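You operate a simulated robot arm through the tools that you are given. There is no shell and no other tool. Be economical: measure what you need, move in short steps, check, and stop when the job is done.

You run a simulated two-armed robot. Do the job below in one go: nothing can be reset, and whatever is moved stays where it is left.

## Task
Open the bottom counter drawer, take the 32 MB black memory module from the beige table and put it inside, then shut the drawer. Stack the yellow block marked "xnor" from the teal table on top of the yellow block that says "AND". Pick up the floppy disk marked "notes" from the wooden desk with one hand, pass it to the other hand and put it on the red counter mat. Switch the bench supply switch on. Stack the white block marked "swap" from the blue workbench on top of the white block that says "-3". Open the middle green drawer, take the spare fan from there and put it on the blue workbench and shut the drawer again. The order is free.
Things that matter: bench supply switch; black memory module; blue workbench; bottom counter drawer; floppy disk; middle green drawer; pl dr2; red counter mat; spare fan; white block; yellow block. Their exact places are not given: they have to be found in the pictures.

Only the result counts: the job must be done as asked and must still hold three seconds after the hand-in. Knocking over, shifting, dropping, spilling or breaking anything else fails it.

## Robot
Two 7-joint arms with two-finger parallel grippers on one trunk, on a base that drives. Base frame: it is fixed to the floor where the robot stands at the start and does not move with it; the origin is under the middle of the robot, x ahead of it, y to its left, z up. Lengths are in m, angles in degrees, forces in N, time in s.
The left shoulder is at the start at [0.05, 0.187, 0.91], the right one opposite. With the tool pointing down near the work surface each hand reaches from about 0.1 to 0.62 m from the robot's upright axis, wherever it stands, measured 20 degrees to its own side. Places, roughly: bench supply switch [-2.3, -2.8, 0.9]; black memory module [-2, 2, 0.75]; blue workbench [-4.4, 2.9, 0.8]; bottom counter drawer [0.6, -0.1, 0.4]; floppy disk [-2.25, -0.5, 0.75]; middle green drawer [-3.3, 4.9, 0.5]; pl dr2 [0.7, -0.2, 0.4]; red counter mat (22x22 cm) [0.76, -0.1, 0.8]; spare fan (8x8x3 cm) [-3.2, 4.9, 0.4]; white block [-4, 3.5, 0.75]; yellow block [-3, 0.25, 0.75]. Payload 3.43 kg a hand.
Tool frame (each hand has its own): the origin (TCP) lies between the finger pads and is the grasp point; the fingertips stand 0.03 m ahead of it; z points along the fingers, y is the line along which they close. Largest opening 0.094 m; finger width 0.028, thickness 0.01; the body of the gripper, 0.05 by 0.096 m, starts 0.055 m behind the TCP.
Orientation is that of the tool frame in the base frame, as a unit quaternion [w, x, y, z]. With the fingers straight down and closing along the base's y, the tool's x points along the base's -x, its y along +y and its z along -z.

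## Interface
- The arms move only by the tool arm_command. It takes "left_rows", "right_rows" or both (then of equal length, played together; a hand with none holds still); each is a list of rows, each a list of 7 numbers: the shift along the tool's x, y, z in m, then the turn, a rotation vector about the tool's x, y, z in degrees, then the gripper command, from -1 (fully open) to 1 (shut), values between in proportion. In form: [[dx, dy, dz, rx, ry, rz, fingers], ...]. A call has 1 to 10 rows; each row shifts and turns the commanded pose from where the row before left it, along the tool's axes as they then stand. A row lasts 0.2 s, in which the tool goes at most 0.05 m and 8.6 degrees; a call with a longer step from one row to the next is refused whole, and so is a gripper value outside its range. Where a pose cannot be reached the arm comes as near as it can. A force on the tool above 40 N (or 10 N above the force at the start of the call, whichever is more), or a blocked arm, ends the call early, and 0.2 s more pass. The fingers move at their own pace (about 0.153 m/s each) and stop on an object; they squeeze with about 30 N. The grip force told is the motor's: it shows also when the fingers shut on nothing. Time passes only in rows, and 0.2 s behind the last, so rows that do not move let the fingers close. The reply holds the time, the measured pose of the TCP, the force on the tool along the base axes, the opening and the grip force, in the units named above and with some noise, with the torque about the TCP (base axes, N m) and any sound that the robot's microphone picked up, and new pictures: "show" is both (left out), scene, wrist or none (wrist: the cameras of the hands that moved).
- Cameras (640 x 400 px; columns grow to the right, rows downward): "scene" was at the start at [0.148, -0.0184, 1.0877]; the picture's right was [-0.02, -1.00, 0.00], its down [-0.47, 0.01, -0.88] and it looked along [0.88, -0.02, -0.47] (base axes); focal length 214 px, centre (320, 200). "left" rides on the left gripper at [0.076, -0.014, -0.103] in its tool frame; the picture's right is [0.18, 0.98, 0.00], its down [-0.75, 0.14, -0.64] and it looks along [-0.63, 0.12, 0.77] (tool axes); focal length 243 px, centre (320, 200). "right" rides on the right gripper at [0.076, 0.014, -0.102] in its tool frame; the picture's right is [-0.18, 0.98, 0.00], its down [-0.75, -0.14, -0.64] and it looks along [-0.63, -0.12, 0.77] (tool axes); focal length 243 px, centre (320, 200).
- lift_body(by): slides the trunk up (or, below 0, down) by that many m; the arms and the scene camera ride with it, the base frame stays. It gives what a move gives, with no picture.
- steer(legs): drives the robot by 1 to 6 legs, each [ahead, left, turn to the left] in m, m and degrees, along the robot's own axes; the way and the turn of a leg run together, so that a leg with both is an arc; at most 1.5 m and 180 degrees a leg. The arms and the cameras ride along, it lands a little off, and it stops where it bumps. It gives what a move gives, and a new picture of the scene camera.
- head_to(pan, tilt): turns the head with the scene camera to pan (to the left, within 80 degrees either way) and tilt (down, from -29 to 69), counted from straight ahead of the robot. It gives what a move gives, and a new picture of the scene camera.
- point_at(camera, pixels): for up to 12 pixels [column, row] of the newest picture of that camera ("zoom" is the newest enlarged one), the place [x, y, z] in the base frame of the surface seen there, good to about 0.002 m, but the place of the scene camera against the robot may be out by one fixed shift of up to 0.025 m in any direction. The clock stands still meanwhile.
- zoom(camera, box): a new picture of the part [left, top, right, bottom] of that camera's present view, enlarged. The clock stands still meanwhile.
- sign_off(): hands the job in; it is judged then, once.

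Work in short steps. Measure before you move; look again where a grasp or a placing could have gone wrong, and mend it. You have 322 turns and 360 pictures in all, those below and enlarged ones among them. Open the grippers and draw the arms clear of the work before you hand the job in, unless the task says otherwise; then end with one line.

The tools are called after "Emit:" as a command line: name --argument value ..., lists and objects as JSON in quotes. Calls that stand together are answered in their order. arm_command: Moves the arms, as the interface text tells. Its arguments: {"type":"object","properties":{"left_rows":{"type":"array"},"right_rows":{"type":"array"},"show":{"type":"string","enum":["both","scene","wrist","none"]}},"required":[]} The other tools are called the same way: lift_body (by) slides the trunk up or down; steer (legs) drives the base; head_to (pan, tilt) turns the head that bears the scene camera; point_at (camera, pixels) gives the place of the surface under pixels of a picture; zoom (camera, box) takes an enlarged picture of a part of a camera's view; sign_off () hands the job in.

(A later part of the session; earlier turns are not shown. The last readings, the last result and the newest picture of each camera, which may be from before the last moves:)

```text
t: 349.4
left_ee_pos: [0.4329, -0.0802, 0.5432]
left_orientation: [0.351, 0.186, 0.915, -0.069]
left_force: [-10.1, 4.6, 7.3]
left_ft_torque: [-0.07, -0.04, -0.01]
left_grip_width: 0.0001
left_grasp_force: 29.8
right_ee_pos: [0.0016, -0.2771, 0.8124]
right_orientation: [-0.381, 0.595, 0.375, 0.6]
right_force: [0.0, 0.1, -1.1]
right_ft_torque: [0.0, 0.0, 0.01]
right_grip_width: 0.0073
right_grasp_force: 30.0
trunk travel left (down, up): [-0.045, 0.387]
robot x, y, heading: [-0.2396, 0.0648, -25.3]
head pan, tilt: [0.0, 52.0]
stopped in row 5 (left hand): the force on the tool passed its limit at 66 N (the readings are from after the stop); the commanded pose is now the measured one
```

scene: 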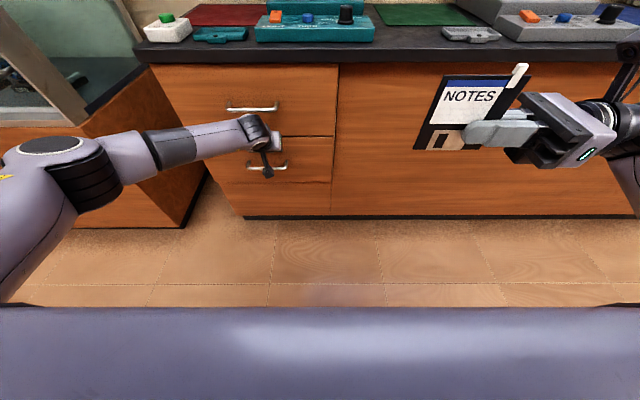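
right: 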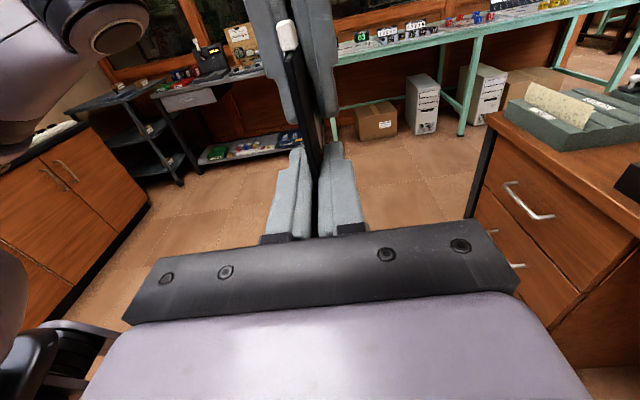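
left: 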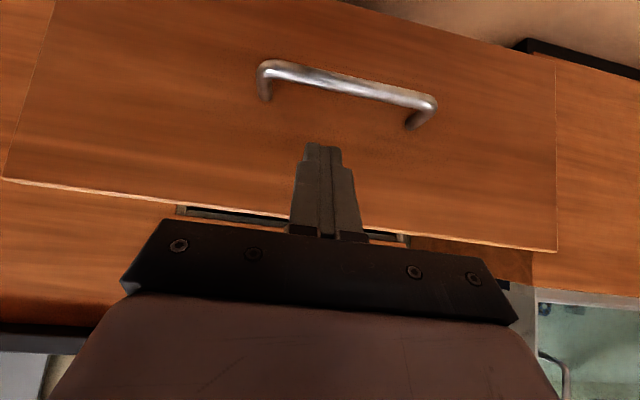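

The push met a firm stop: the drawer is shut. I retract and verify.

Emit:
arm_command --left_rows '[[0.0345, 0.0015, -0.032, 0, 0, 0, 1], [0.0345, 0.0015, -0.032, 0, 0, 0, 1], [0.0345, 0.0015, -0.032, 0, 0, 0, 1], [0.0345, 0.0015, -0.032, 0, 0, 0, 1]]' --show "scene"

Emit:
zoom --camera "scene" --box '[140, 50, 350, 220]'

```text
t: 350.4
left_ee_pos: [0.2642, -0.0036, 0.5447]
left_orientation: [0.35, 0.185, 0.916, -0.068]
left_force: [-0.4, 0.4, -0.9]
left_ft_torque: [-0.02, -0.01, -0.01]
left_grip_width: 0.0001
left_grasp_force: 29.8
right_ee_pos: [0.001, -0.2773, 0.8116]
right_orientation: [-0.382, 0.595, 0.374, 0.601]
right_force: [-0.3, -0.9, -0.9]
right_ft_torque: [-0.01, 0.03, 0.02]
right_grip_width: 0.0074
right_grasp_force: 29.8
trunk travel left (down, up): [-0.045, 0.387]
robot x, y, heading: [-0.2425, 0.066, -25.2]
head pan, tilt: [0.0, 52.0]
```

scene: 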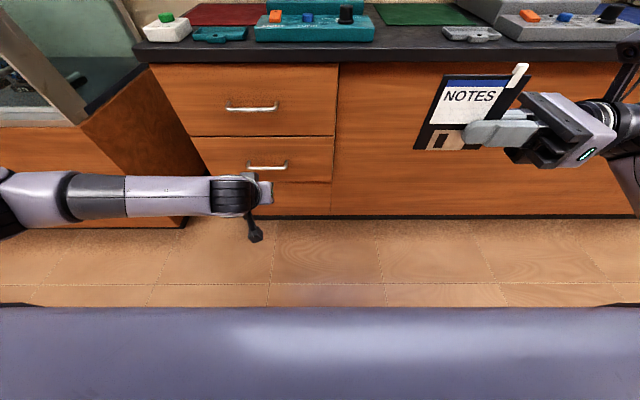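

```text
2.35 times, centred on (245, 135) of scene
```

zoom: 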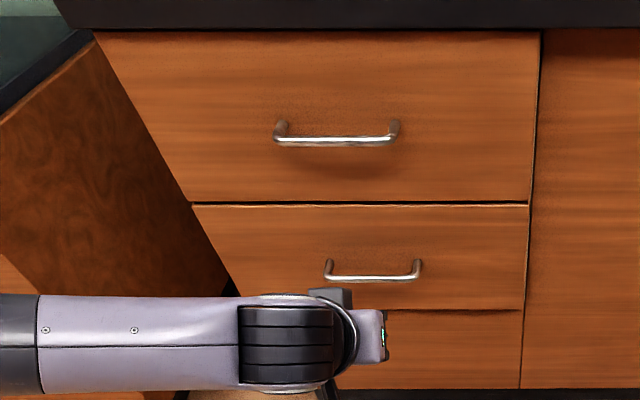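

The bottom drawer is flush. Next, the floppy: I raise the trunk, tuck the left hand, and measure the red mat.

Emit:
arm_command --left_rows '[[0.03, 0, -0.03, 0, 0, 0, -1], [0.03, 0, -0.03, 0, 8.5, 0, -1], [0, 0, 0, 0, 8.5, 0, -1], [0, 0, 0, 0, 8.5, 0, -1], [0, 0, -0.02, 0, 8.5, 0, -1], [0, 0, -0.03, 0, 8.5, 0, -1], [0, 0, -0.04, 0, 1.5, 0, -1], [0, 0, -0.04, 0, 0, 0, -1]]' --show "none"

Emit:
lift_body --by 0.2

Emit:
head_to --pan 0 --tilt 40

```text
t: 352.1
left_ee_pos: [0.1802, 0.0315, 0.6775]
left_orientation: [-0.02, 0.198, 0.98, 0.007]
left_force: [0.2, 0.1, 0.4]
left_ft_torque: [-0.02, 0.0, -0.02]
left_grip_width: 0.0939
left_grasp_force: 0.1
right_ee_pos: [0.0011, -0.2772, 0.8109]
right_orientation: [-0.382, 0.595, 0.375, 0.6]
right_force: [-0.2, -0.1, 0.0]
right_ft_torque: [0.01, -0.01, -0.02]
right_grip_width: 0.0072
right_grasp_force: 29.8
trunk travel left (down, up): [-0.045, 0.387]
robot x, y, heading: [-0.2404, 0.0642, -25.5]
head pan, tilt: [0.0, 52.0]
```

```text
t: 354.3
left_ee_pos: [0.1805, 0.0316, 0.875]
left_orientation: [-0.019, 0.197, 0.98, 0.007]
left_force: [-0.3, 0.3, -0.3]
left_ft_torque: [-0.04, -0.01, 0.03]
left_grip_width: 0.0938
left_grasp_force: 0.0
right_ee_pos: [0.0019, -0.2779, 1.0125]
right_orientation: [-0.381, 0.595, 0.374, 0.601]
right_force: [0.2, 0.1, -0.4]
right_ft_torque: [0.01, 0.0, 0.03]
right_grip_width: 0.0073
right_grasp_force: 30.0
trunk travel left (down, up): [-0.245, 0.187]
robot x, y, heading: [-0.2411, 0.0649, -25.4]
head pan, tilt: [0.0, 52.0]
```

```text
t: 355.1
left_ee_pos: [0.1817, 0.0328, 0.8763]
left_orientation: [-0.019, 0.197, 0.98, 0.007]
left_force: [-0.2, 0.0, 0.7]
left_ft_torque: [0.02, 0.02, 0.04]
left_grip_width: 0.0939
left_grasp_force: 0.0
right_ee_pos: [0.0012, -0.2778, 1.0116]
right_orientation: [-0.382, 0.595, 0.375, 0.6]
right_force: [0.3, -0.3, 0.2]
right_ft_torque: [-0.02, -0.03, 0.02]
right_grip_width: 0.0073
right_grasp_force: 30.3
trunk travel left (down, up): [-0.245, 0.187]
robot x, y, heading: [-0.2416, 0.0648, -25.5]
head pan, tilt: [0.0, 40.0]
```

scene: 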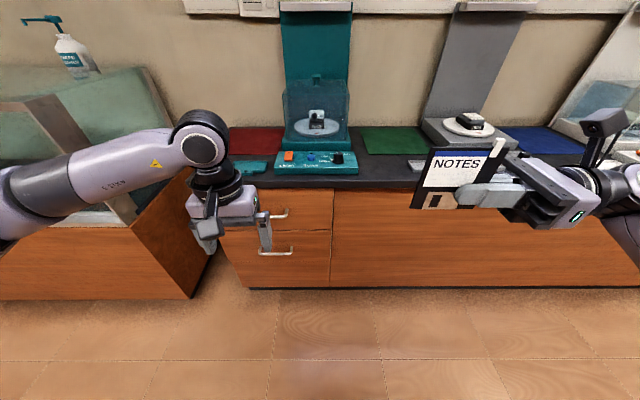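

The left arm hides part of the mat; I move it left and up, then measure.

Emit:
arm_command --left_rows '[[0.04, 0.03, 0, 0, 0, 0, -1], [0.03, 0.04, 0, 0, 0, 0, -1], [0, 0.045, 0, 0, 0, 0, -1], [0, 0.045, 0, 0, 0, 0, -1], [0, 0.045, 0, 0, 0, 0, -1]]' --show "scene"

Emit:
zoom --camera "scene" --box '[170, 90, 370, 215]'

```text
t: 356.3
left_ee_pos: [0.1969, 0.249, 0.8817]
left_orientation: [-0.019, 0.198, 0.98, 0.006]
left_force: [0.7, -0.8, 0.7]
left_ft_torque: [-0.01, -0.01, -0.02]
left_grip_width: 0.094
left_grasp_force: 0.0
right_ee_pos: [0.002, -0.278, 1.0122]
right_orientation: [-0.382, 0.595, 0.375, 0.6]
right_force: [0.3, 0.7, 0.3]
right_ft_torque: [0.01, 0.0, 0.01]
right_grip_width: 0.0071
right_grasp_force: 30.0
trunk travel left (down, up): [-0.245, 0.187]
robot x, y, heading: [-0.2418, 0.0661, -25.6]
head pan, tilt: [0.0, 40.0]
```

scene: 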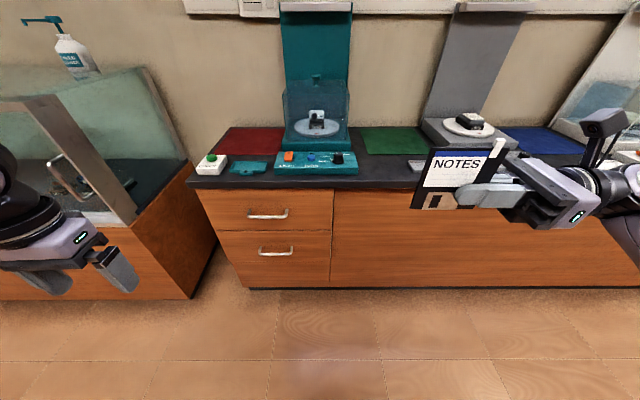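

```text
3.20 times, centred on (270, 152) of scene
```

zoom: 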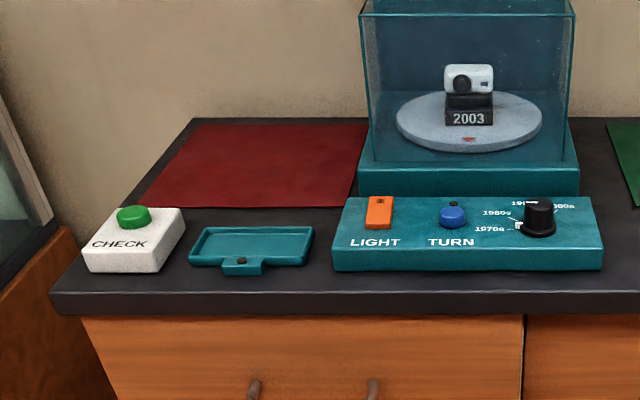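

Emit:
point_at --camera "zoom" --pixels '[[152, 203], [345, 207], [200, 127], [362, 127], [255, 165], [250, 230], [255, 240], [150, 230], [370, 200], [390, 180], [300, 300], [375, 150]]'

```text
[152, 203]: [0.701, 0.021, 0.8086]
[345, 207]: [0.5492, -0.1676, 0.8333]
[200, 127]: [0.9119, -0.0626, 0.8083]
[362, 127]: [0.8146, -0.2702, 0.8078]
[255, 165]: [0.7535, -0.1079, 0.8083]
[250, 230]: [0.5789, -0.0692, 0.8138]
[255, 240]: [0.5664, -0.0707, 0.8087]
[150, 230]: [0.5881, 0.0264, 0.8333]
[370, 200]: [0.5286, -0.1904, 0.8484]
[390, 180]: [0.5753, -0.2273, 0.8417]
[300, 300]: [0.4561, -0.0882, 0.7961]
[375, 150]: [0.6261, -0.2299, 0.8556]
```

Mat spans u 0.625–0.85, v 0.10–0.33, z 0.808, behind a small teal tray. I turn the right hand down first, then forward, so the floppy lies near flat.

Emit:
arm_command --right_rows '[[0, 0, 0, 0, -8.5, 0, 1], [0, 0, 0, 0, -8.5, 0, 1], [0, 0, 0, 0, -8.5, 0, 1], [0, 0, 0, 0, -8.5, 0, 1], [0, 0, 0, 0, -8.5, 0, 1], [0, 0, 0, 0, -8.5, 0, 1], [0, 0, 0, 0, -8.5, 0, 1], [0, 0, 0, 0, -8.5, 0, 1], [0, 0, 0, 0, -8.5, 0, 1], [0, 0, 0, 0, -8.5, 0, 1]]' --show "scene"

```text
t: 358.5
left_ee_pos: [0.1971, 0.2498, 0.8827]
left_orientation: [-0.019, 0.197, 0.98, 0.006]
left_force: [0.8, -0.1, -1.0]
left_ft_torque: [-0.03, 0.03, 0.02]
left_grip_width: 0.0941
left_grasp_force: 0.1
right_ee_pos: [0.0018, -0.2786, 1.0108]
right_orientation: [-0.027, 0.844, 0.534, 0.039]
right_force: [0.3, -1.1, -0.1]
right_ft_torque: [0.01, 0.0, 0.01]
right_grip_width: 0.0075
right_grasp_force: 29.9
trunk travel left (down, up): [-0.245, 0.187]
robot x, y, heading: [-0.2401, 0.0639, -25.3]
head pan, tilt: [0.0, 40.0]
```

scene: 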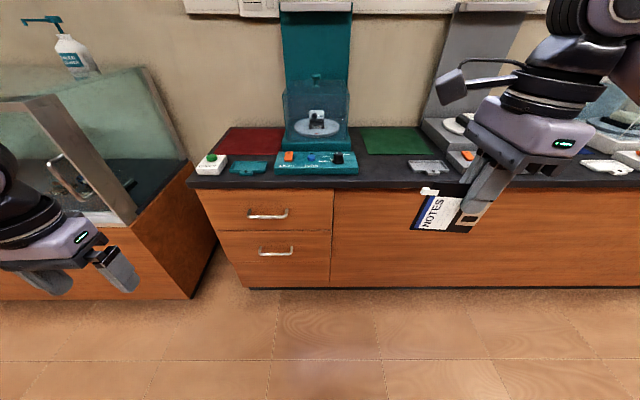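

Now I pitch the right hand forward about its x axis by 60°.

Emit:
arm_command --right_rows '[[0, 0, 0, 0, -5, 0, 1], [0, 0, 0, -8.5, 0, 0, 1], [0, 0, 0, -8.5, 0, 0, 1], [0, 0, 0, -8.5, 0, 0, 1], [0, 0, 0, -8.5, 0, 0, 1], [0, 0, 0, -8.5, 0, 0, 1], [0, 0, 0, -8.5, 0, 0, 1], [0, 0, 0, -8.5, 0, 0, 1]]' --show "both"

```text
t: 360.3
left_ee_pos: [0.1974, 0.2494, 0.8815]
left_orientation: [-0.019, 0.197, 0.98, 0.007]
left_force: [0.4, 0.2, 0.4]
left_ft_torque: [-0.01, 0.02, 0.02]
left_grip_width: 0.094
left_grasp_force: 0.0
right_ee_pos: [0.0377, -0.2848, 1.0313]
right_orientation: [0.415, 0.736, 0.463, 0.269]
right_force: [0.5, 0.4, 0.4]
right_ft_torque: [0.01, 0.02, 0.01]
right_grip_width: 0.0069
right_grasp_force: 30.6
right hand out of reach, approached as far as the arm can: row 7, 8
trunk travel left (down, up): [-0.245, 0.187]
robot x, y, heading: [-0.2434, 0.0633, -25.3]
head pan, tilt: [0.0, 40.0]
```

scene: 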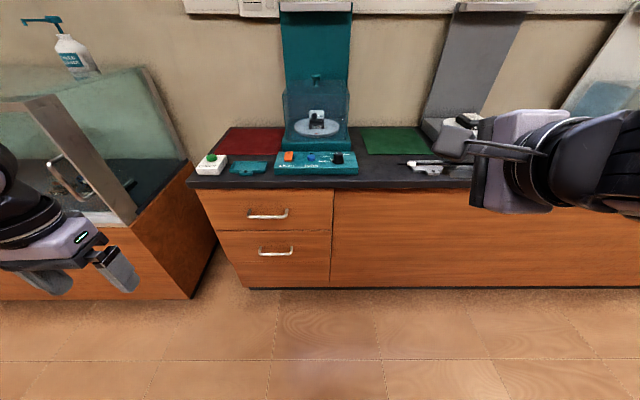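
right: 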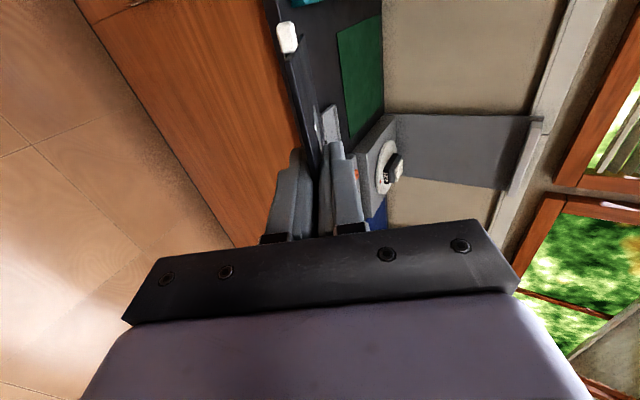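

The floppy is now nearly flat, pitched 31°. Before driving closer-left, I check where the tank cabinet's corner stands relative to the left arm.

Emit:
point_at --camera "scene" --pixels '[[192, 296], [138, 222], [210, 240], [60, 225], [20, 298], [130, 200]]'

```text
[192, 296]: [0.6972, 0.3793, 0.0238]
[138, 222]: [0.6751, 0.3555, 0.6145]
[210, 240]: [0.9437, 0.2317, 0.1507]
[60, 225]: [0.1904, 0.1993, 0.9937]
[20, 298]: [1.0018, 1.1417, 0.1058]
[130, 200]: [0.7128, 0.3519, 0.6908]
```

The tank corner is at u 0.47, v 0.64; I draw the left hand back and up, then drive ahead 0.28 and left 0.28.

Emit:
arm_command --left_rows '[[0.03, -0.03, -0.025, 0, 0, 0, -1], [0.03, -0.03, -0.025, 0, 0, 0, -1], [0.02, -0.03, -0.025, 0, 0, 0, -1], [0.02, 0, -0.025, 0, 0, 0, -1]]' --show "none"

Emit:
steer --legs '[[0.14, 0.28, 0], [0.14, 0, 0]]'

```text
t: 361.3
left_ee_pos: [0.0741, 0.2006, 0.9831]
left_orientation: [-0.019, 0.198, 0.98, 0.007]
left_force: [-0.6, 1.1, 0.1]
left_ft_torque: [0.02, 0.0, 0.01]
left_grip_width: 0.094
left_grasp_force: 0.1
right_ee_pos: [0.0381, -0.2846, 1.0319]
right_orientation: [0.414, 0.736, 0.463, 0.269]
right_force: [0.1, 0.3, -0.4]
right_ft_torque: [0.0, 0.04, 0.01]
right_grip_width: 0.0072
right_grasp_force: 29.9
trunk travel left (down, up): [-0.245, 0.187]
robot x, y, heading: [-0.2462, 0.0648, -25.6]
head pan, tilt: [0.0, 40.0]
```

```text
t: 365.2
left_ee_pos: [0.4476, 0.3315, 0.982]
left_orientation: [-0.019, 0.198, 0.98, 0.007]
left_force: [-0.3, -0.8, 0.8]
left_ft_torque: [0.05, 0.01, 0.0]
left_grip_width: 0.0941
left_grasp_force: 0.1
right_ee_pos: [0.4092, -0.1547, 1.0302]
right_orientation: [0.414, 0.737, 0.463, 0.268]
right_force: [0.6, -0.2, 0.0]
right_ft_torque: [-0.02, 0.03, 0.01]
right_grip_width: 0.0075
right_grasp_force: 29.5
trunk travel left (down, up): [-0.245, 0.187]
robot x, y, heading: [0.1298, 0.1935, -25.3]
head pan, tilt: [0.0, 40.0]
```

scene: 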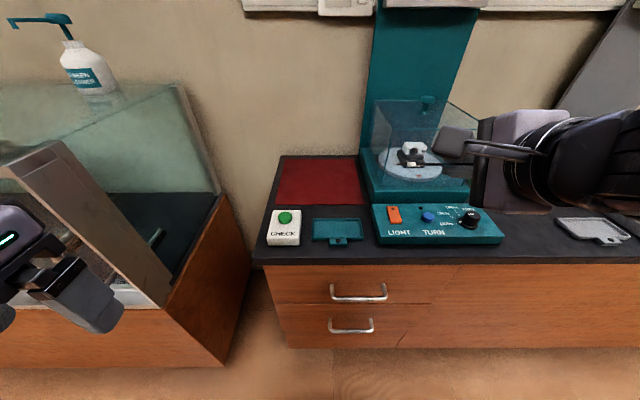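

I shift the right hand left in line with the mat, then forward and down to z≈0.92, to check.

Emit:
arm_command --right_rows '[[0.0406, 0, 0, 0, 0, 0, 1], [0.0406, 0, 0, 0, 0, 0, 1], [0.0406, 0, 0, 0, 0, 0, 1], [0.0406, 0, 0, 0, 0, 0, 1], [-0.0003, 0.0015, 0.0456, 0, 0, 0, 1], [-0.0003, 0.0015, 0.0456, 0, 0, 0, 1], [-0.0003, 0.0015, 0.0456, 0, 0, 0, 1], [-0.0003, 0.0015, 0.0456, 0, 0, 0, 1], [-0.0003, 0.0015, 0.0456, 0, 0, 0, 1]]'

```text
t: 367.2
left_ee_pos: [0.4473, 0.3306, 0.9808]
left_orientation: [-0.019, 0.197, 0.98, 0.007]
left_force: [0.4, 0.5, -0.5]
left_ft_torque: [-0.01, 0.03, -0.02]
left_grip_width: 0.0942
left_grasp_force: 0.1
right_ee_pos: [0.6658, -0.0922, 0.9239]
right_orientation: [0.415, 0.736, 0.463, 0.269]
right_force: [0.1, 0.8, -0.1]
right_ft_torque: [-0.01, 0.01, 0.0]
right_grip_width: 0.0073
right_grasp_force: 29.5
trunk travel left (down, up): [-0.245, 0.187]
robot x, y, heading: [0.1302, 0.1953, -25.5]
head pan, tilt: [0.0, 40.0]
```

scene: 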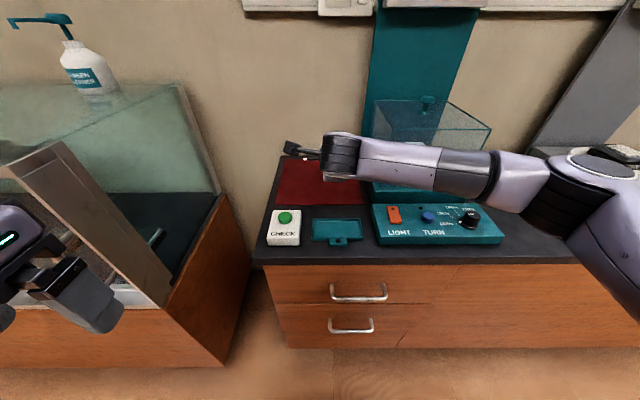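
right: 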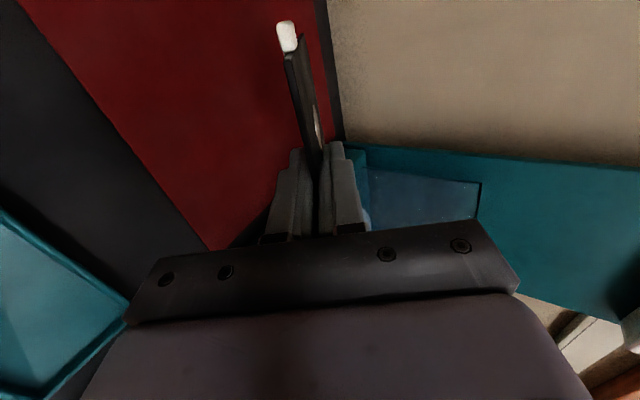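

The floppy is over the mat (TCP u 0.641, v 0.201). I bring it forward-down until its far edge nearly touches the mat.

Emit:
arm_command --right_rows '[[0, -0.012, 0.0262, 0, 0, 0, 1], [0, -0.012, 0.0262, 0, 0, 0, 1], [0, -0.006, 0.0131, 0, 0, 0, 1], [0, -0.004, 0.0087, 0, 0, 0, 1]]'

```text
t: 368.2
left_ee_pos: [0.4473, 0.3316, 0.9817]
left_orientation: [-0.019, 0.198, 0.98, 0.006]
left_force: [0.4, -0.1, 0.0]
left_ft_torque: [0.01, 0.0, -0.04]
left_grip_width: 0.094
left_grasp_force: 0.0
right_ee_pos: [0.7022, -0.111, 0.854]
right_orientation: [0.415, 0.736, 0.463, 0.268]
right_force: [-0.6, 1.2, -0.5]
right_ft_torque: [0.0, 0.01, 0.01]
right_grip_width: 0.007
right_grasp_force: 30.2
trunk travel left (down, up): [-0.245, 0.187]
robot x, y, heading: [0.1261, 0.1931, -25.4]
head pan, tilt: [0.0, 40.0]
```

scene: 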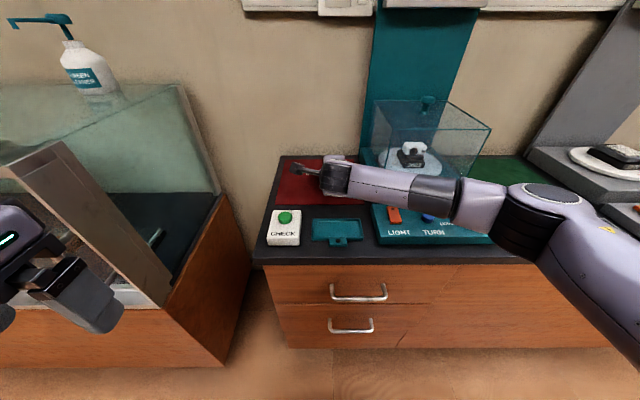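
right: 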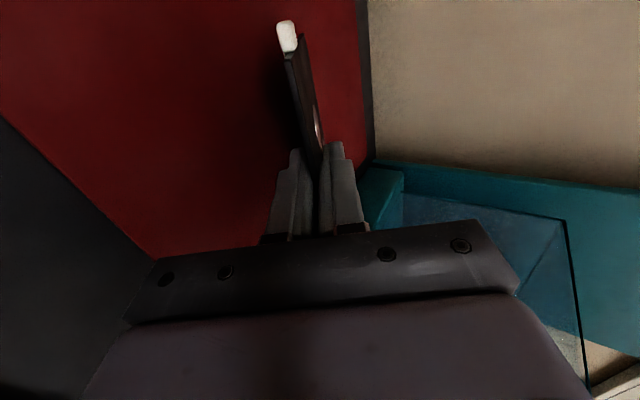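

No contact yet; I lower in 5 mm steps until the far edge touches.

Emit:
arm_command --right_rows '[[0, -0.0043, 0.0026, 0, 0, 0, 1], [0, -0.0034, 0.002, 0, 0, 0, 1]]' --show "wrist"

Emit:
point_at --camera "right" --pixels '[[302, 60], [315, 110], [300, 45], [287, 90], [325, 100]]'

```text
t: 368.8
left_ee_pos: [0.4471, 0.3316, 0.9818]
left_orientation: [-0.019, 0.198, 0.98, 0.007]
left_force: [0.4, 0.7, -0.4]
left_ft_torque: [0.03, -0.02, 0.0]
left_grip_width: 0.0942
left_grasp_force: 0.2
right_ee_pos: [0.702, -0.1128, 0.8452]
right_orientation: [0.414, 0.737, 0.462, 0.268]
right_force: [-0.2, -0.6, 0.6]
right_ft_torque: [0.01, 0.03, -0.02]
right_grip_width: 0.0072
right_grasp_force: 30.0
trunk travel left (down, up): [-0.245, 0.187]
robot x, y, heading: [0.1289, 0.1927, -25.3]
head pan, tilt: [0.0, 40.0]
```

right: 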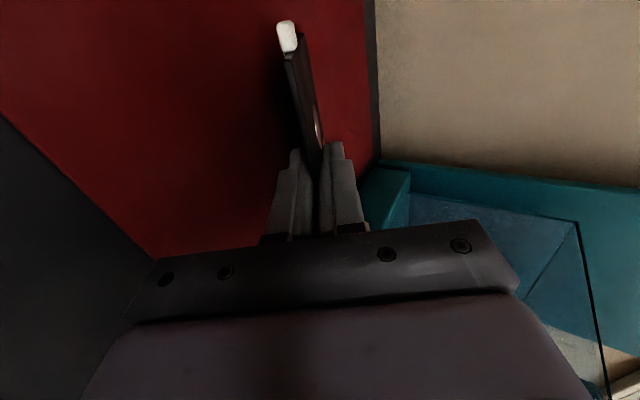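

```text
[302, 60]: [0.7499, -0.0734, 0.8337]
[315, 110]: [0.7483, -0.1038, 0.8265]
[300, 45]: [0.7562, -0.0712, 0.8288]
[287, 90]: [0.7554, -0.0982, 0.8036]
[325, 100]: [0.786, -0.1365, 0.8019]
```

Nearly there (TCP z 0.845); a further few millimetres down.

Emit:
arm_command --right_rows '[[0, -0.0034, 0.002, 0, 0, 0, 1], [0, -0.0026, 0.0015, 0, 0, 0, 1], [0, 0, 0, 0, 0, 0, 1]]' --show "wrist"

```text
t: 369.6
left_ee_pos: [0.4457, 0.3322, 0.9823]
left_orientation: [-0.019, 0.198, 0.98, 0.006]
left_force: [-0.2, 0.5, 0.0]
left_ft_torque: [0.0, 0.01, 0.01]
left_grip_width: 0.094
left_grasp_force: 0.1
right_ee_pos: [0.7025, -0.1111, 0.8401]
right_orientation: [0.416, 0.736, 0.462, 0.27]
right_force: [-4.2, 1.3, 8.6]
right_ft_torque: [-0.38, -0.35, -0.08]
right_grip_width: 0.0077
right_grasp_force: 29.7
trunk travel left (down, up): [-0.245, 0.187]
robot x, y, heading: [0.1292, 0.198, -25.6]
head pan, tilt: [0.0, 40.0]
```

right: 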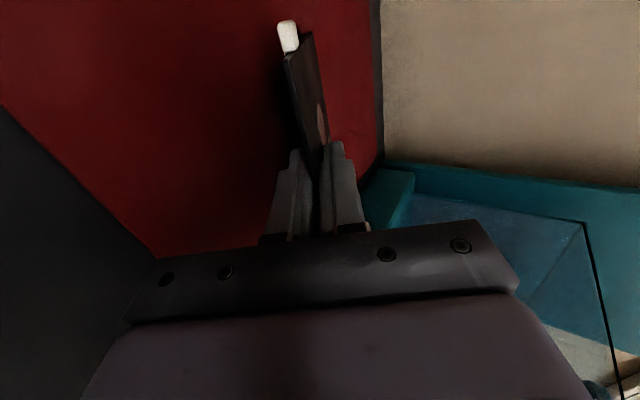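

Touching (8.6 N). I open gently while easing up so the lower finger stays off the mat, then slide the fingers out along their own line.

Emit:
arm_command --right_rows '[[0, 0.002, 0, 0, 0, 0, 0.8], [0, 0.004, 0, 0, 0, 0, 0.6], [0, 0, 0, 0, 0, 0, 0.6], [0, 0, -0.015, 0, 0, 0, 0.6], [0, 0, -0.02, 0, 0, 0, 0.6], [0, 0, -0.03, 0, 0, 0, 0.6], [0, 0, -0.04, 0, 0, 0, 0.6]]'

```text
t: 371.2
left_ee_pos: [0.4467, 0.3314, 0.9818]
left_orientation: [-0.019, 0.198, 0.98, 0.007]
left_force: [0.3, 0.2, 0.2]
left_ft_torque: [0.0, 0.04, -0.02]
left_grip_width: 0.0941
left_grasp_force: 0.2
right_ee_pos: [0.6201, -0.0741, 0.8982]
right_orientation: [0.414, 0.737, 0.463, 0.268]
right_force: [0.5, 0.1, 0.4]
right_ft_torque: [-0.01, -0.01, 0.04]
right_grip_width: 0.0189
right_grasp_force: 0.0
trunk travel left (down, up): [-0.245, 0.187]
robot x, y, heading: [0.1304, 0.1952, -25.5]
head pan, tilt: [0.0, 40.0]
```

scene: 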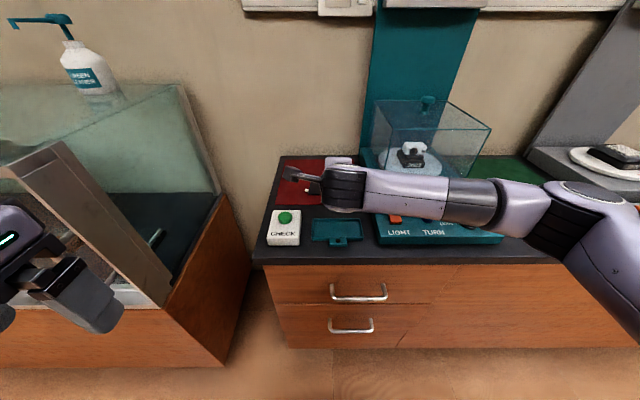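
right: 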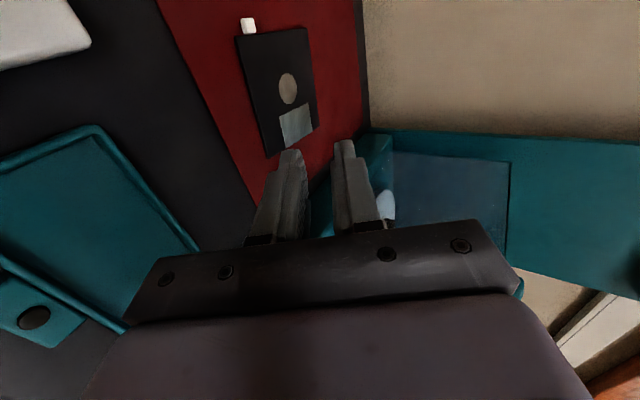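

The floppy lies flat inside the mat. I lift the right hand away and back off.

Emit:
arm_command --right_rows '[[0, 0.02, -0.04, 0, 0, 0, 0.6], [0, 0.02, -0.04, 0, 0, 0, 0.6], [0, 0.02, -0.04, 0, 0, 0, 0.6], [0, 0.02, -0.04, 0, 0, 0, 0.6]]' --show "none"

Emit:
steer --legs '[[-0.4, 0, 0]]'

Emit:
zoom --camera "scene" --box '[180, 80, 400, 260]'

```text
t: 372.2
left_ee_pos: [0.4461, 0.3329, 0.9833]
left_orientation: [-0.019, 0.198, 0.98, 0.006]
left_force: [-0.2, -0.5, -0.6]
left_ft_torque: [-0.03, 0.01, 0.0]
left_grip_width: 0.0939
left_grasp_force: 0.0
right_ee_pos: [0.5332, -0.0351, 1.0469]
right_orientation: [0.415, 0.737, 0.462, 0.267]
right_force: [0.8, -0.3, 0.0]
right_ft_torque: [0.03, -0.01, -0.01]
right_grip_width: 0.0187
right_grasp_force: 0.1
trunk travel left (down, up): [-0.245, 0.187]
robot x, y, heading: [0.1316, 0.1949, -25.5]
head pan, tilt: [0.0, 40.0]
```

```text
t: 374.8
left_ee_pos: [0.0815, 0.5063, 0.9822]
left_orientation: [-0.021, 0.197, 0.98, 0.007]
left_force: [-0.6, 1.1, -0.6]
left_ft_torque: [0.02, -0.02, 0.01]
left_grip_width: 0.0941
left_grasp_force: 0.0
right_ee_pos: [0.1683, 0.139, 1.0469]
right_orientation: [0.413, 0.736, 0.464, 0.269]
right_force: [-0.4, 1.0, 0.1]
right_ft_torque: [-0.01, -0.01, -0.01]
right_grip_width: 0.0188
right_grasp_force: 0.1
trunk travel left (down, up): [-0.245, 0.187]
robot x, y, heading: [-0.2358, 0.3738, -25.3]
head pan, tilt: [0.0, 40.0]
```

scene: 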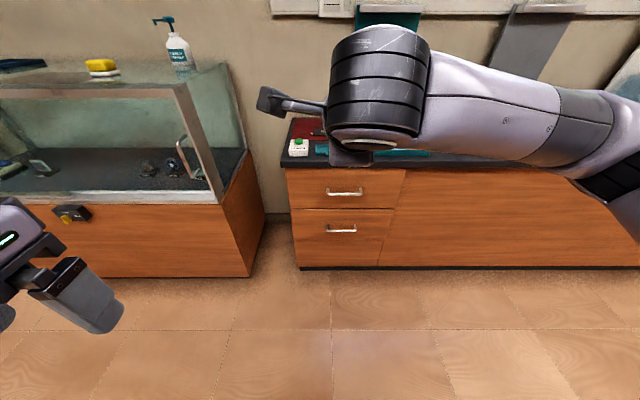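

```text
2.22 times, centred on (290, 170) of scene
```

zoom: 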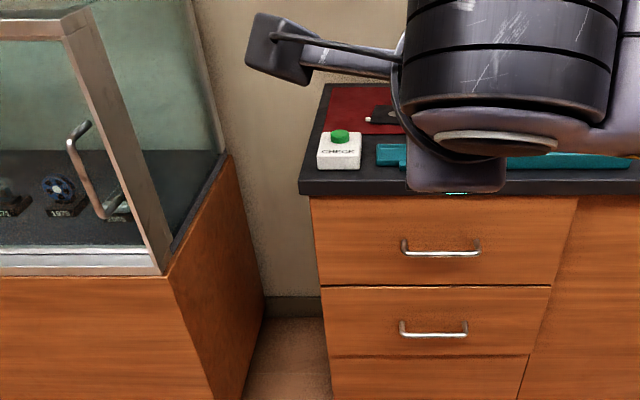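

Floppy is done. I drive around by the free lane to the green bench (strafe left, back along the lane, turn).

Emit:
steer --legs '[[0, 1.4, 0], [0, 0.25, 0], [-1.5, 0, 0], [-1.5, 0, 0], [-0.3, 0, 0], [0, 0, 179]]'

```text
t: 412.8
left_ee_pos: [-2.8818, 3.1114, 0.9821]
left_orientation: [0.007, 0.977, -0.211, 0.019]
left_force: [-0.7, 0.5, -0.2]
left_ft_torque: [0.0, 0.02, -0.02]
left_grip_width: 0.0941
left_grasp_force: 0.1
right_ee_pos: [-2.9592, 3.4818, 1.0471]
right_orientation: [-0.262, -0.454, 0.742, 0.418]
right_force: [0.2, 0.7, 0.9]
right_ft_torque: [0.04, 0.01, 0.0]
right_grip_width: 0.0187
right_grasp_force: 0.0
trunk travel left (down, up): [-0.245, 0.187]
robot x, y, heading: [-2.5607, 3.2381, 153.0]
head pan, tilt: [0.0, 40.0]
```

scene: 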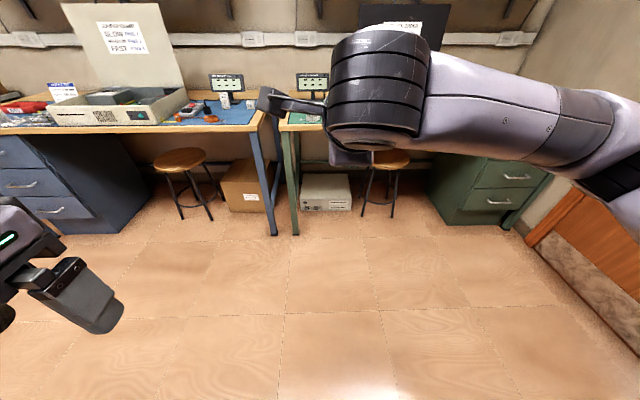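

I'm before the benches. I measure the door wall and the middle green handle from here.

Emit:
point_at --camera "scene" --pixels '[[580, 220], [610, 260], [497, 202], [517, 177], [460, 200], [530, 195], [545, 140]]'

Emit:
arm_command --right_rows '[[-0.04, 0, -0.02, 0, 0, 0, -0.3], [-0.04, 0, -0.02, 0, 0, 0, -0.3], [-0.04, 0, 0, 0, 0, 0, -0.3], [-0.04, 0, 0, 0, 0, 0, -0.3]]' --show "scene"

```text
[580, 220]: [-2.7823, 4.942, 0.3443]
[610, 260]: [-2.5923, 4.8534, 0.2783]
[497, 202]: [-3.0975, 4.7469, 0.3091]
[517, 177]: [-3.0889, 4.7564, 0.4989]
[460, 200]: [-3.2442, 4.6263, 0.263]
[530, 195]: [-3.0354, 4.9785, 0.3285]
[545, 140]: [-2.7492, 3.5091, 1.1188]
```

```text
t: 413.8
left_ee_pos: [-2.882, 3.1125, 0.9811]
left_orientation: [0.007, 0.977, -0.21, 0.019]
left_force: [0.1, 0.8, -0.3]
left_ft_torque: [0.03, -0.03, -0.02]
left_grip_width: 0.0939
left_grasp_force: 0.0
right_ee_pos: [-2.8532, 3.6098, 1.0635]
right_orientation: [-0.264, -0.453, 0.742, 0.418]
right_force: [0.0, 0.1, -0.8]
right_ft_torque: [-0.01, 0.0, 0.03]
right_grip_width: 0.061
right_grasp_force: 0.2
trunk travel left (down, up): [-0.245, 0.187]
robot x, y, heading: [-2.5602, 3.2382, 153.2]
head pan, tilt: [0.0, 40.0]
```

scene: 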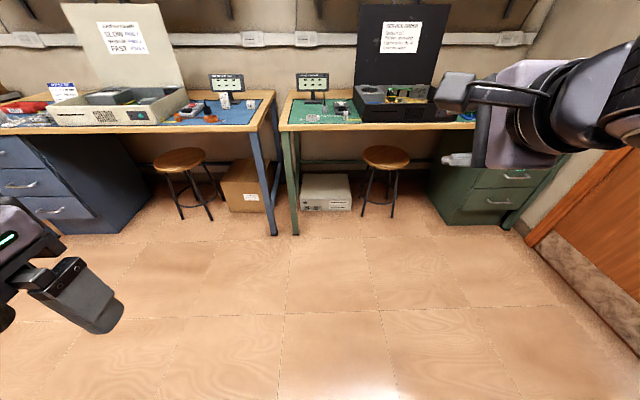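

The wall is at v≈3.28, handle at u −4.823, v 2.98, z 0.499. I'll use the right hand from v≈2.70: driving there now, then lowering the trunk.

Emit:
steer --legs '[[0.15, -0.85, 1.7]]'

Emit:
lift_body --by -0.24

Emit:
head_to --pan -20 --tilt 40

```text
t: 419.0
left_ee_pos: [-2.7186, 3.6685, 0.9824]
left_orientation: [0.006, 0.979, -0.203, 0.019]
left_force: [0.3, -1.2, 0.0]
left_ft_torque: [0.0, 0.01, -0.03]
left_grip_width: 0.094
left_grasp_force: 0.1
right_ee_pos: [-2.7003, 4.1675, 1.0655]
right_orientation: [-0.267, -0.458, 0.739, 0.417]
right_force: [0.4, 0.2, 0.8]
right_ft_torque: [0.04, -0.01, 0.0]
right_grip_width: 0.0611
right_grasp_force: 0.1
trunk travel left (down, up): [-0.245, 0.187]
robot x, y, heading: [-2.4008, 3.8005, 154.2]
head pan, tilt: [0.0, 40.0]
stopped in leg 1: the robot was blocked; the commanded pose is now the measured one
```

scene: 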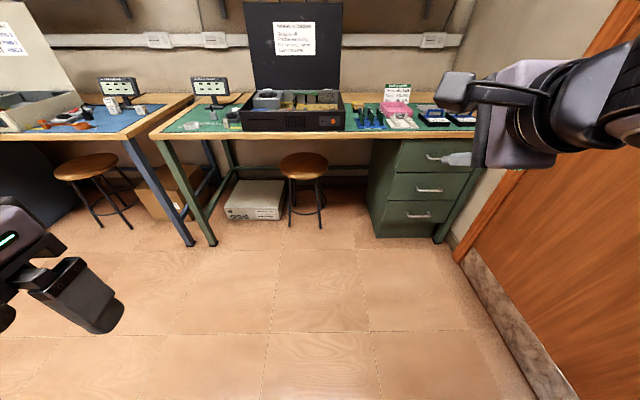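

```text
t: 421.5
left_ee_pos: [-2.7182, 3.669, 0.7416]
left_orientation: [0.007, 0.979, -0.202, 0.019]
left_force: [0.5, 0.0, -0.6]
left_ft_torque: [-0.02, -0.03, -0.04]
left_grip_width: 0.0941
left_grasp_force: 0.0
right_ee_pos: [-2.6998, 4.1657, 0.8247]
right_orientation: [-0.266, -0.458, 0.739, 0.416]
right_force: [0.1, 0.1, 0.4]
right_ft_torque: [-0.02, -0.03, 0.01]
right_grip_width: 0.0609
right_grasp_force: 0.0
trunk travel left (down, up): [-0.005, 0.427]
robot x, y, heading: [-2.4034, 3.8017, 153.9]
head pan, tilt: [0.0, 40.0]
```

```text
t: 422.3
left_ee_pos: [-2.718, 3.6691, 0.7423]
left_orientation: [0.007, 0.979, -0.203, 0.019]
left_force: [-0.1, -1.3, 0.3]
left_ft_torque: [0.0, -0.01, 0.0]
left_grip_width: 0.0938
left_grasp_force: 0.0
right_ee_pos: [-2.7002, 4.1673, 0.8254]
right_orientation: [-0.267, -0.458, 0.739, 0.416]
right_force: [-0.6, 0.2, -0.1]
right_ft_torque: [-0.03, -0.04, -0.02]
right_grip_width: 0.0611
right_grasp_force: 0.1
trunk travel left (down, up): [-0.005, 0.427]
robot x, y, heading: [-2.4019, 3.8028, 153.8]
head pan, tilt: [-20.0, 40.0]
```

scene: 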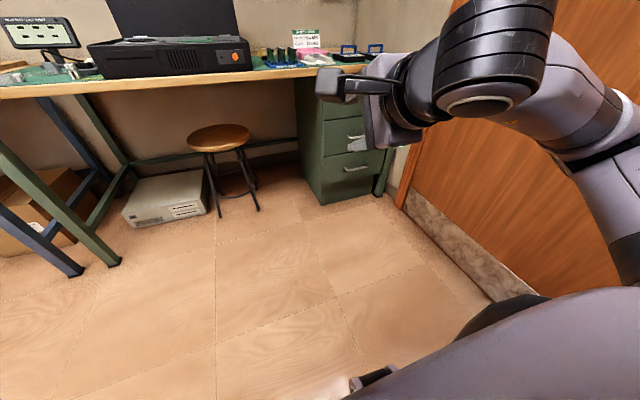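

The right elbow meets the door again. I step left a bit, and stretch the right hand forward and down so the elbow tucks in.

Emit:
steer --legs '[[0, 0.12, 1]]'

Emit:
arm_command --right_rows '[[-0.0007, -0.0259, 0.0404, 0, 0, 0, -0.3], [-0.0007, -0.0259, 0.0404, 0, 0, 0, -0.3], [-0.0007, -0.0259, 0.0404, 0, 0, 0, -0.3], [-0.0007, -0.0259, 0.0404, 0, 0, 0, -0.3], [-0.0007, -0.0259, 0.0404, 0, 0, 0, -0.3], [-0.0007, -0.0259, 0.0404, 0, 0, 0, -0.3], [-0.0007, -0.0259, 0.0404, 0, 0, 0, -0.3]]' --show "scene"

```text
t: 424.0
left_ee_pos: [-2.768, 3.5543, 0.7417]
left_orientation: [0.007, 0.981, -0.193, 0.019]
left_force: [-0.7, -1.0, 0.7]
left_ft_torque: [-0.01, 0.02, 0.01]
left_grip_width: 0.094
left_grasp_force: 0.0
right_ee_pos: [-2.7589, 4.053, 0.8247]
right_orientation: [-0.27, -0.465, 0.735, 0.413]
right_force: [-0.5, -0.2, -1.0]
right_ft_torque: [0.0, -0.03, 0.0]
right_grip_width: 0.0609
right_grasp_force: 0.2
trunk travel left (down, up): [-0.005, 0.427]
robot x, y, heading: [-2.4477, 3.6897, 154.9]
head pan, tilt: [-20.0, 40.0]
```

scene: 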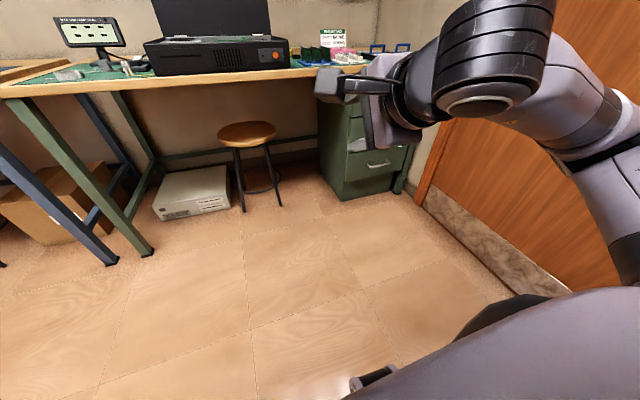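

```text
t: 425.6
left_ee_pos: [-2.7673, 3.5552, 0.7411]
left_orientation: [0.007, 0.981, -0.194, 0.02]
left_force: [0.4, 0.1, -0.7]
left_ft_torque: [-0.07, 0.0, 0.0]
left_grip_width: 0.0939
left_grasp_force: 0.1
right_ee_pos: [-2.8829, 4.1049, 0.5556]
right_orientation: [-0.273, -0.464, 0.738, 0.408]
right_force: [2.1, 2.5, -2.3]
right_ft_torque: [-0.05, 0.23, 0.21]
right_grip_width: 0.061
right_grasp_force: 0.0
right hand out of reach, approached as far as the arm can: row 7
trunk travel left (down, up): [-0.005, 0.427]
robot x, y, heading: [-2.4546, 3.6941, 155.3]
head pan, tilt: [-20.0, 40.0]
```

scene: 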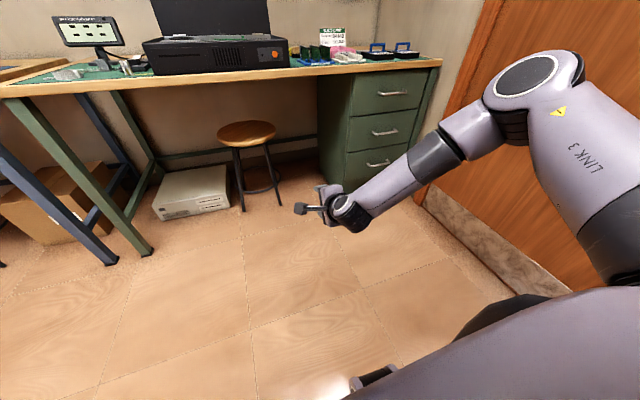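

I measure how far out the elbow is.

Emit:
point_at --camera "scene" --pixels '[[540, 75], [580, 65], [600, 130], [390, 131], [372, 133], [405, 205]]'

```text
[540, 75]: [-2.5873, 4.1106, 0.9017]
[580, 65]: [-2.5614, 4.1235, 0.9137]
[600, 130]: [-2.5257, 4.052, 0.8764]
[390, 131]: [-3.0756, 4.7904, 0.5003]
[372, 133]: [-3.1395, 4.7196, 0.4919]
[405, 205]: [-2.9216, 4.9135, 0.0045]
```

The elbow now sticks out only ~0.4 m. I drive ahead 0.25 then right 0.4, toward the handle.

Emit:
steer --legs '[[0.25, 0, 0], [0, -0.4, 0]]'

Emit:
arm_command --right_rows '[[0, 0, 0, 0, 0, 0, -0.3]]' --show "wrist"

```text
t: 431.2
left_ee_pos: [-2.8202, 4.0316, 0.7417]
left_orientation: [0.007, 0.98, -0.197, 0.02]
left_force: [0.8, 0.2, -0.1]
left_ft_torque: [0.02, -0.01, 0.04]
left_grip_width: 0.094
left_grasp_force: 0.0
right_ee_pos: [-2.9303, 4.5836, 0.5576]
right_orientation: [-0.267, -0.463, 0.738, 0.412]
right_force: [0.3, 0.8, 0.0]
right_ft_torque: [-0.01, 0.01, -0.04]
right_grip_width: 0.061
right_grasp_force: 0.2
trunk travel left (down, up): [-0.005, 0.427]
robot x, y, heading: [-2.5024, 4.167, 154.9]
head pan, tilt: [-20.0, 40.0]
```

scene: 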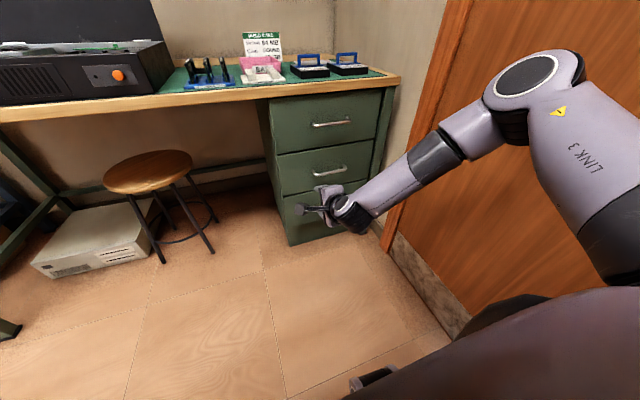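

```text
t: 431.6
left_ee_pos: [-2.82, 4.0318, 0.7415]
left_orientation: [0.006, 0.98, -0.197, 0.018]
left_force: [-1.3, 0.4, 1.1]
left_ft_torque: [0.03, 0.0, -0.02]
left_grip_width: 0.094
left_grasp_force: 0.0
right_ee_pos: [-2.931, 4.5825, 0.5566]
right_orientation: [-0.268, -0.464, 0.737, 0.412]
right_force: [-1.3, -0.8, -0.5]
right_ft_torque: [0.03, -0.03, 0.02]
right_grip_width: 0.061
right_grasp_force: 0.1
trunk travel left (down, up): [-0.005, 0.427]
robot x, y, heading: [-2.5063, 4.1678, 155.0]
head pan, tilt: [-20.0, 40.0]
```

right: 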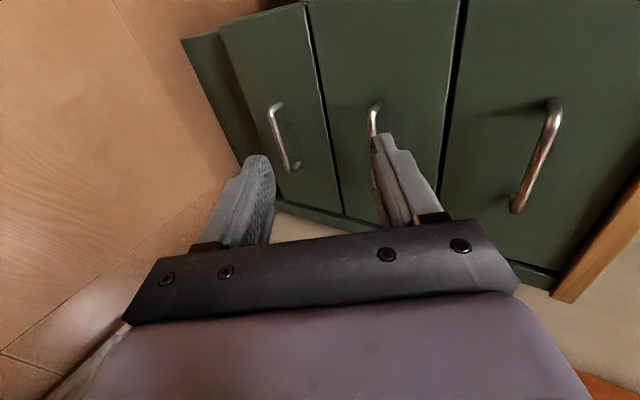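

All three handles show in the right camera: bottom (283,135), middle (374,118, partly hidden), top (538,150). I measure them.

Emit:
point_at --camera "right" --pixels '[[372, 112], [370, 130], [377, 105], [273, 112], [288, 160], [552, 110], [520, 200], [340, 60], [400, 110]]'

Emit:
point_at --camera "scene" --pixels '[[314, 174], [330, 172], [344, 169], [332, 125]]'

```text
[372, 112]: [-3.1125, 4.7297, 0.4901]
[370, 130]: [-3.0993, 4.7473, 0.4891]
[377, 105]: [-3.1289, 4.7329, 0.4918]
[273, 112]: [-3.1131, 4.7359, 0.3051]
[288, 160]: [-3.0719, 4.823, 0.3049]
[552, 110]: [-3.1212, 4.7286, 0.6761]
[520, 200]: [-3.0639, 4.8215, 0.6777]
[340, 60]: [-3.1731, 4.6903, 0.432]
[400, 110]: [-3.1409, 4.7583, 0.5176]
```

```text
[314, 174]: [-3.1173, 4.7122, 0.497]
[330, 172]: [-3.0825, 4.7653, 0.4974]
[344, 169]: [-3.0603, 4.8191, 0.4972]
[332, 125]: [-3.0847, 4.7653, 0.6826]
```

Middle handle centre is about (-3.092,4.777,0.490). I drive 0.13 m closer and re-align the hand, fingers half closed, stopping short.

Emit:
steer --legs '[[0.13, -0.04, 0]]'

Emit:
arm_command --right_rows '[[0, 0.01, -0.02, 0, 0, 0, 0.1]]' --show "wrist"

```text
t: 432.9
left_ee_pos: [-2.9182, 4.1216, 0.7421]
left_orientation: [0.006, 0.981, -0.195, 0.019]
left_force: [-0.2, 0.3, 0.8]
left_ft_torque: [-0.02, -0.01, -0.06]
left_grip_width: 0.0938
left_grasp_force: 0.0
right_ee_pos: [-3.0315, 4.6725, 0.5557]
right_orientation: [-0.268, -0.465, 0.737, 0.411]
right_force: [0.3, 0.2, 0.1]
right_ft_torque: [-0.03, -0.02, 0.02]
right_grip_width: 0.0612
right_grasp_force: 0.0
trunk travel left (down, up): [-0.005, 0.427]
robot x, y, heading: [-2.6024, 4.2571, 154.8]
head pan, tilt: [-20.0, 40.0]
```

scene: 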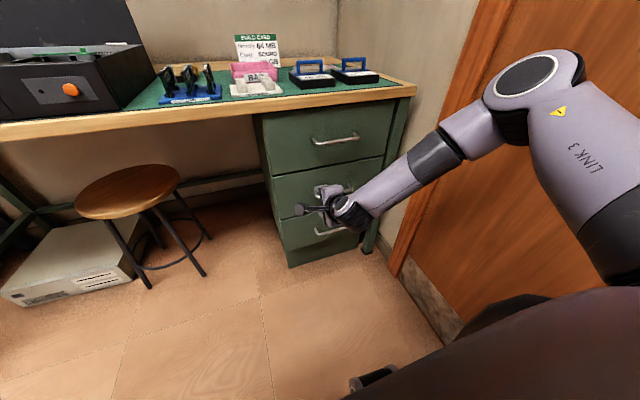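

```text
t: 433.3
left_ee_pos: [-2.9194, 4.1203, 0.7417]
left_orientation: [0.006, 0.981, -0.195, 0.019]
left_force: [-0.3, -0.1, -0.1]
left_ft_torque: [0.03, 0.02, 0.03]
left_grip_width: 0.0939
left_grasp_force: 0.1
right_ee_pos: [-3.0202, 4.6688, 0.5766]
right_orientation: [-0.268, -0.464, 0.737, 0.411]
right_force: [0.1, 0.1, 0.0]
right_ft_torque: [0.0, 0.03, -0.02]
right_grip_width: 0.0423
right_grasp_force: 0.1
trunk travel left (down, up): [-0.005, 0.427]
robot x, y, heading: [-2.6049, 4.2587, 155.0]
head pan, tilt: [-20.0, 40.0]
```

right: 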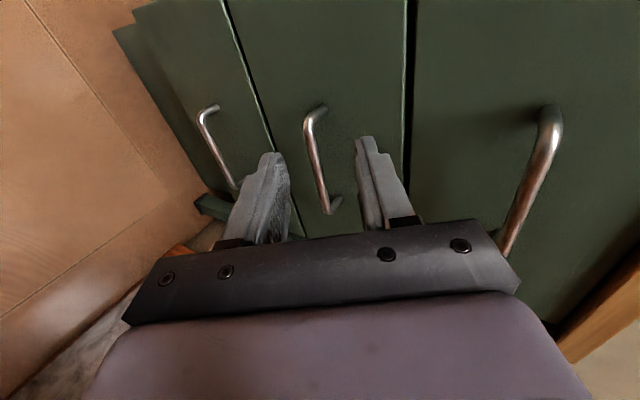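

Now the middle handle is fully visible from (310,115) to (327,210). I measure it.

Emit:
point_at --camera "right" --pixels '[[308, 122], [312, 145], [317, 170], [323, 200], [322, 108], [337, 205]]'

```text
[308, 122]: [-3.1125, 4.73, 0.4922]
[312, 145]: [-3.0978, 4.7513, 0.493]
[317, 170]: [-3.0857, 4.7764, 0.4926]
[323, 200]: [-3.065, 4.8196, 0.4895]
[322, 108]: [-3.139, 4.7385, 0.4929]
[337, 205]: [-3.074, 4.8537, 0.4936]
```

I line up sideways, push in 12 cm along the tool axis and close on the handle.

Emit:
arm_command --right_rows '[[-0.0344, -0.0086, 0, 0, 0, 0, 0.1], [-0.0344, -0.0086, 0, 0, 0, 0, 0.1], [0, 0, 0.03, 0, 0, 0, 0.1], [0, 0, 0.03, 0, 0, 0, 0.1], [0, 0, 0.03, 0, 0, 0, 0.1], [0, 0, 0.02, 0, 0, 0, 0.1], [0, 0, 0.011, 0, 0, 0, 0.1]]' --show "wrist"

```text
t: 434.7
left_ee_pos: [-2.9186, 4.1207, 0.7429]
left_orientation: [0.005, 0.98, -0.196, 0.019]
left_force: [-0.4, -0.1, -0.3]
left_ft_torque: [0.0, -0.05, 0.04]
left_grip_width: 0.0942
left_grasp_force: 0.0
right_ee_pos: [-3.0817, 4.7584, 0.5303]
right_orientation: [-0.268, -0.464, 0.737, 0.411]
right_force: [13.6, -5.4, 11.1]
right_ft_torque: [-0.1, -0.47, 0.03]
right_grip_width: 0.0417
right_grasp_force: 0.0
right hand out of reach, approached as far as the arm can: row 1, 2, 3, 5
trunk travel left (down, up): [-0.005, 0.427]
robot x, y, heading: [-2.6009, 4.2576, 155.0]
head pan, tilt: [-20.0, 40.0]
stopped in row 7 (right hand): the force on the tool passed its limit at 60 N (the readings are from after the stop); the commanded pose is now the measured one
```

right: 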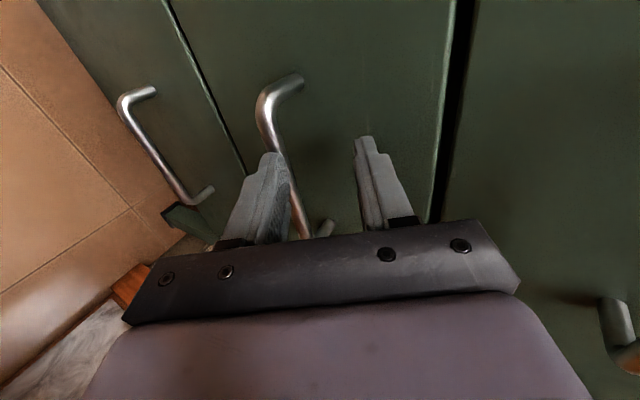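

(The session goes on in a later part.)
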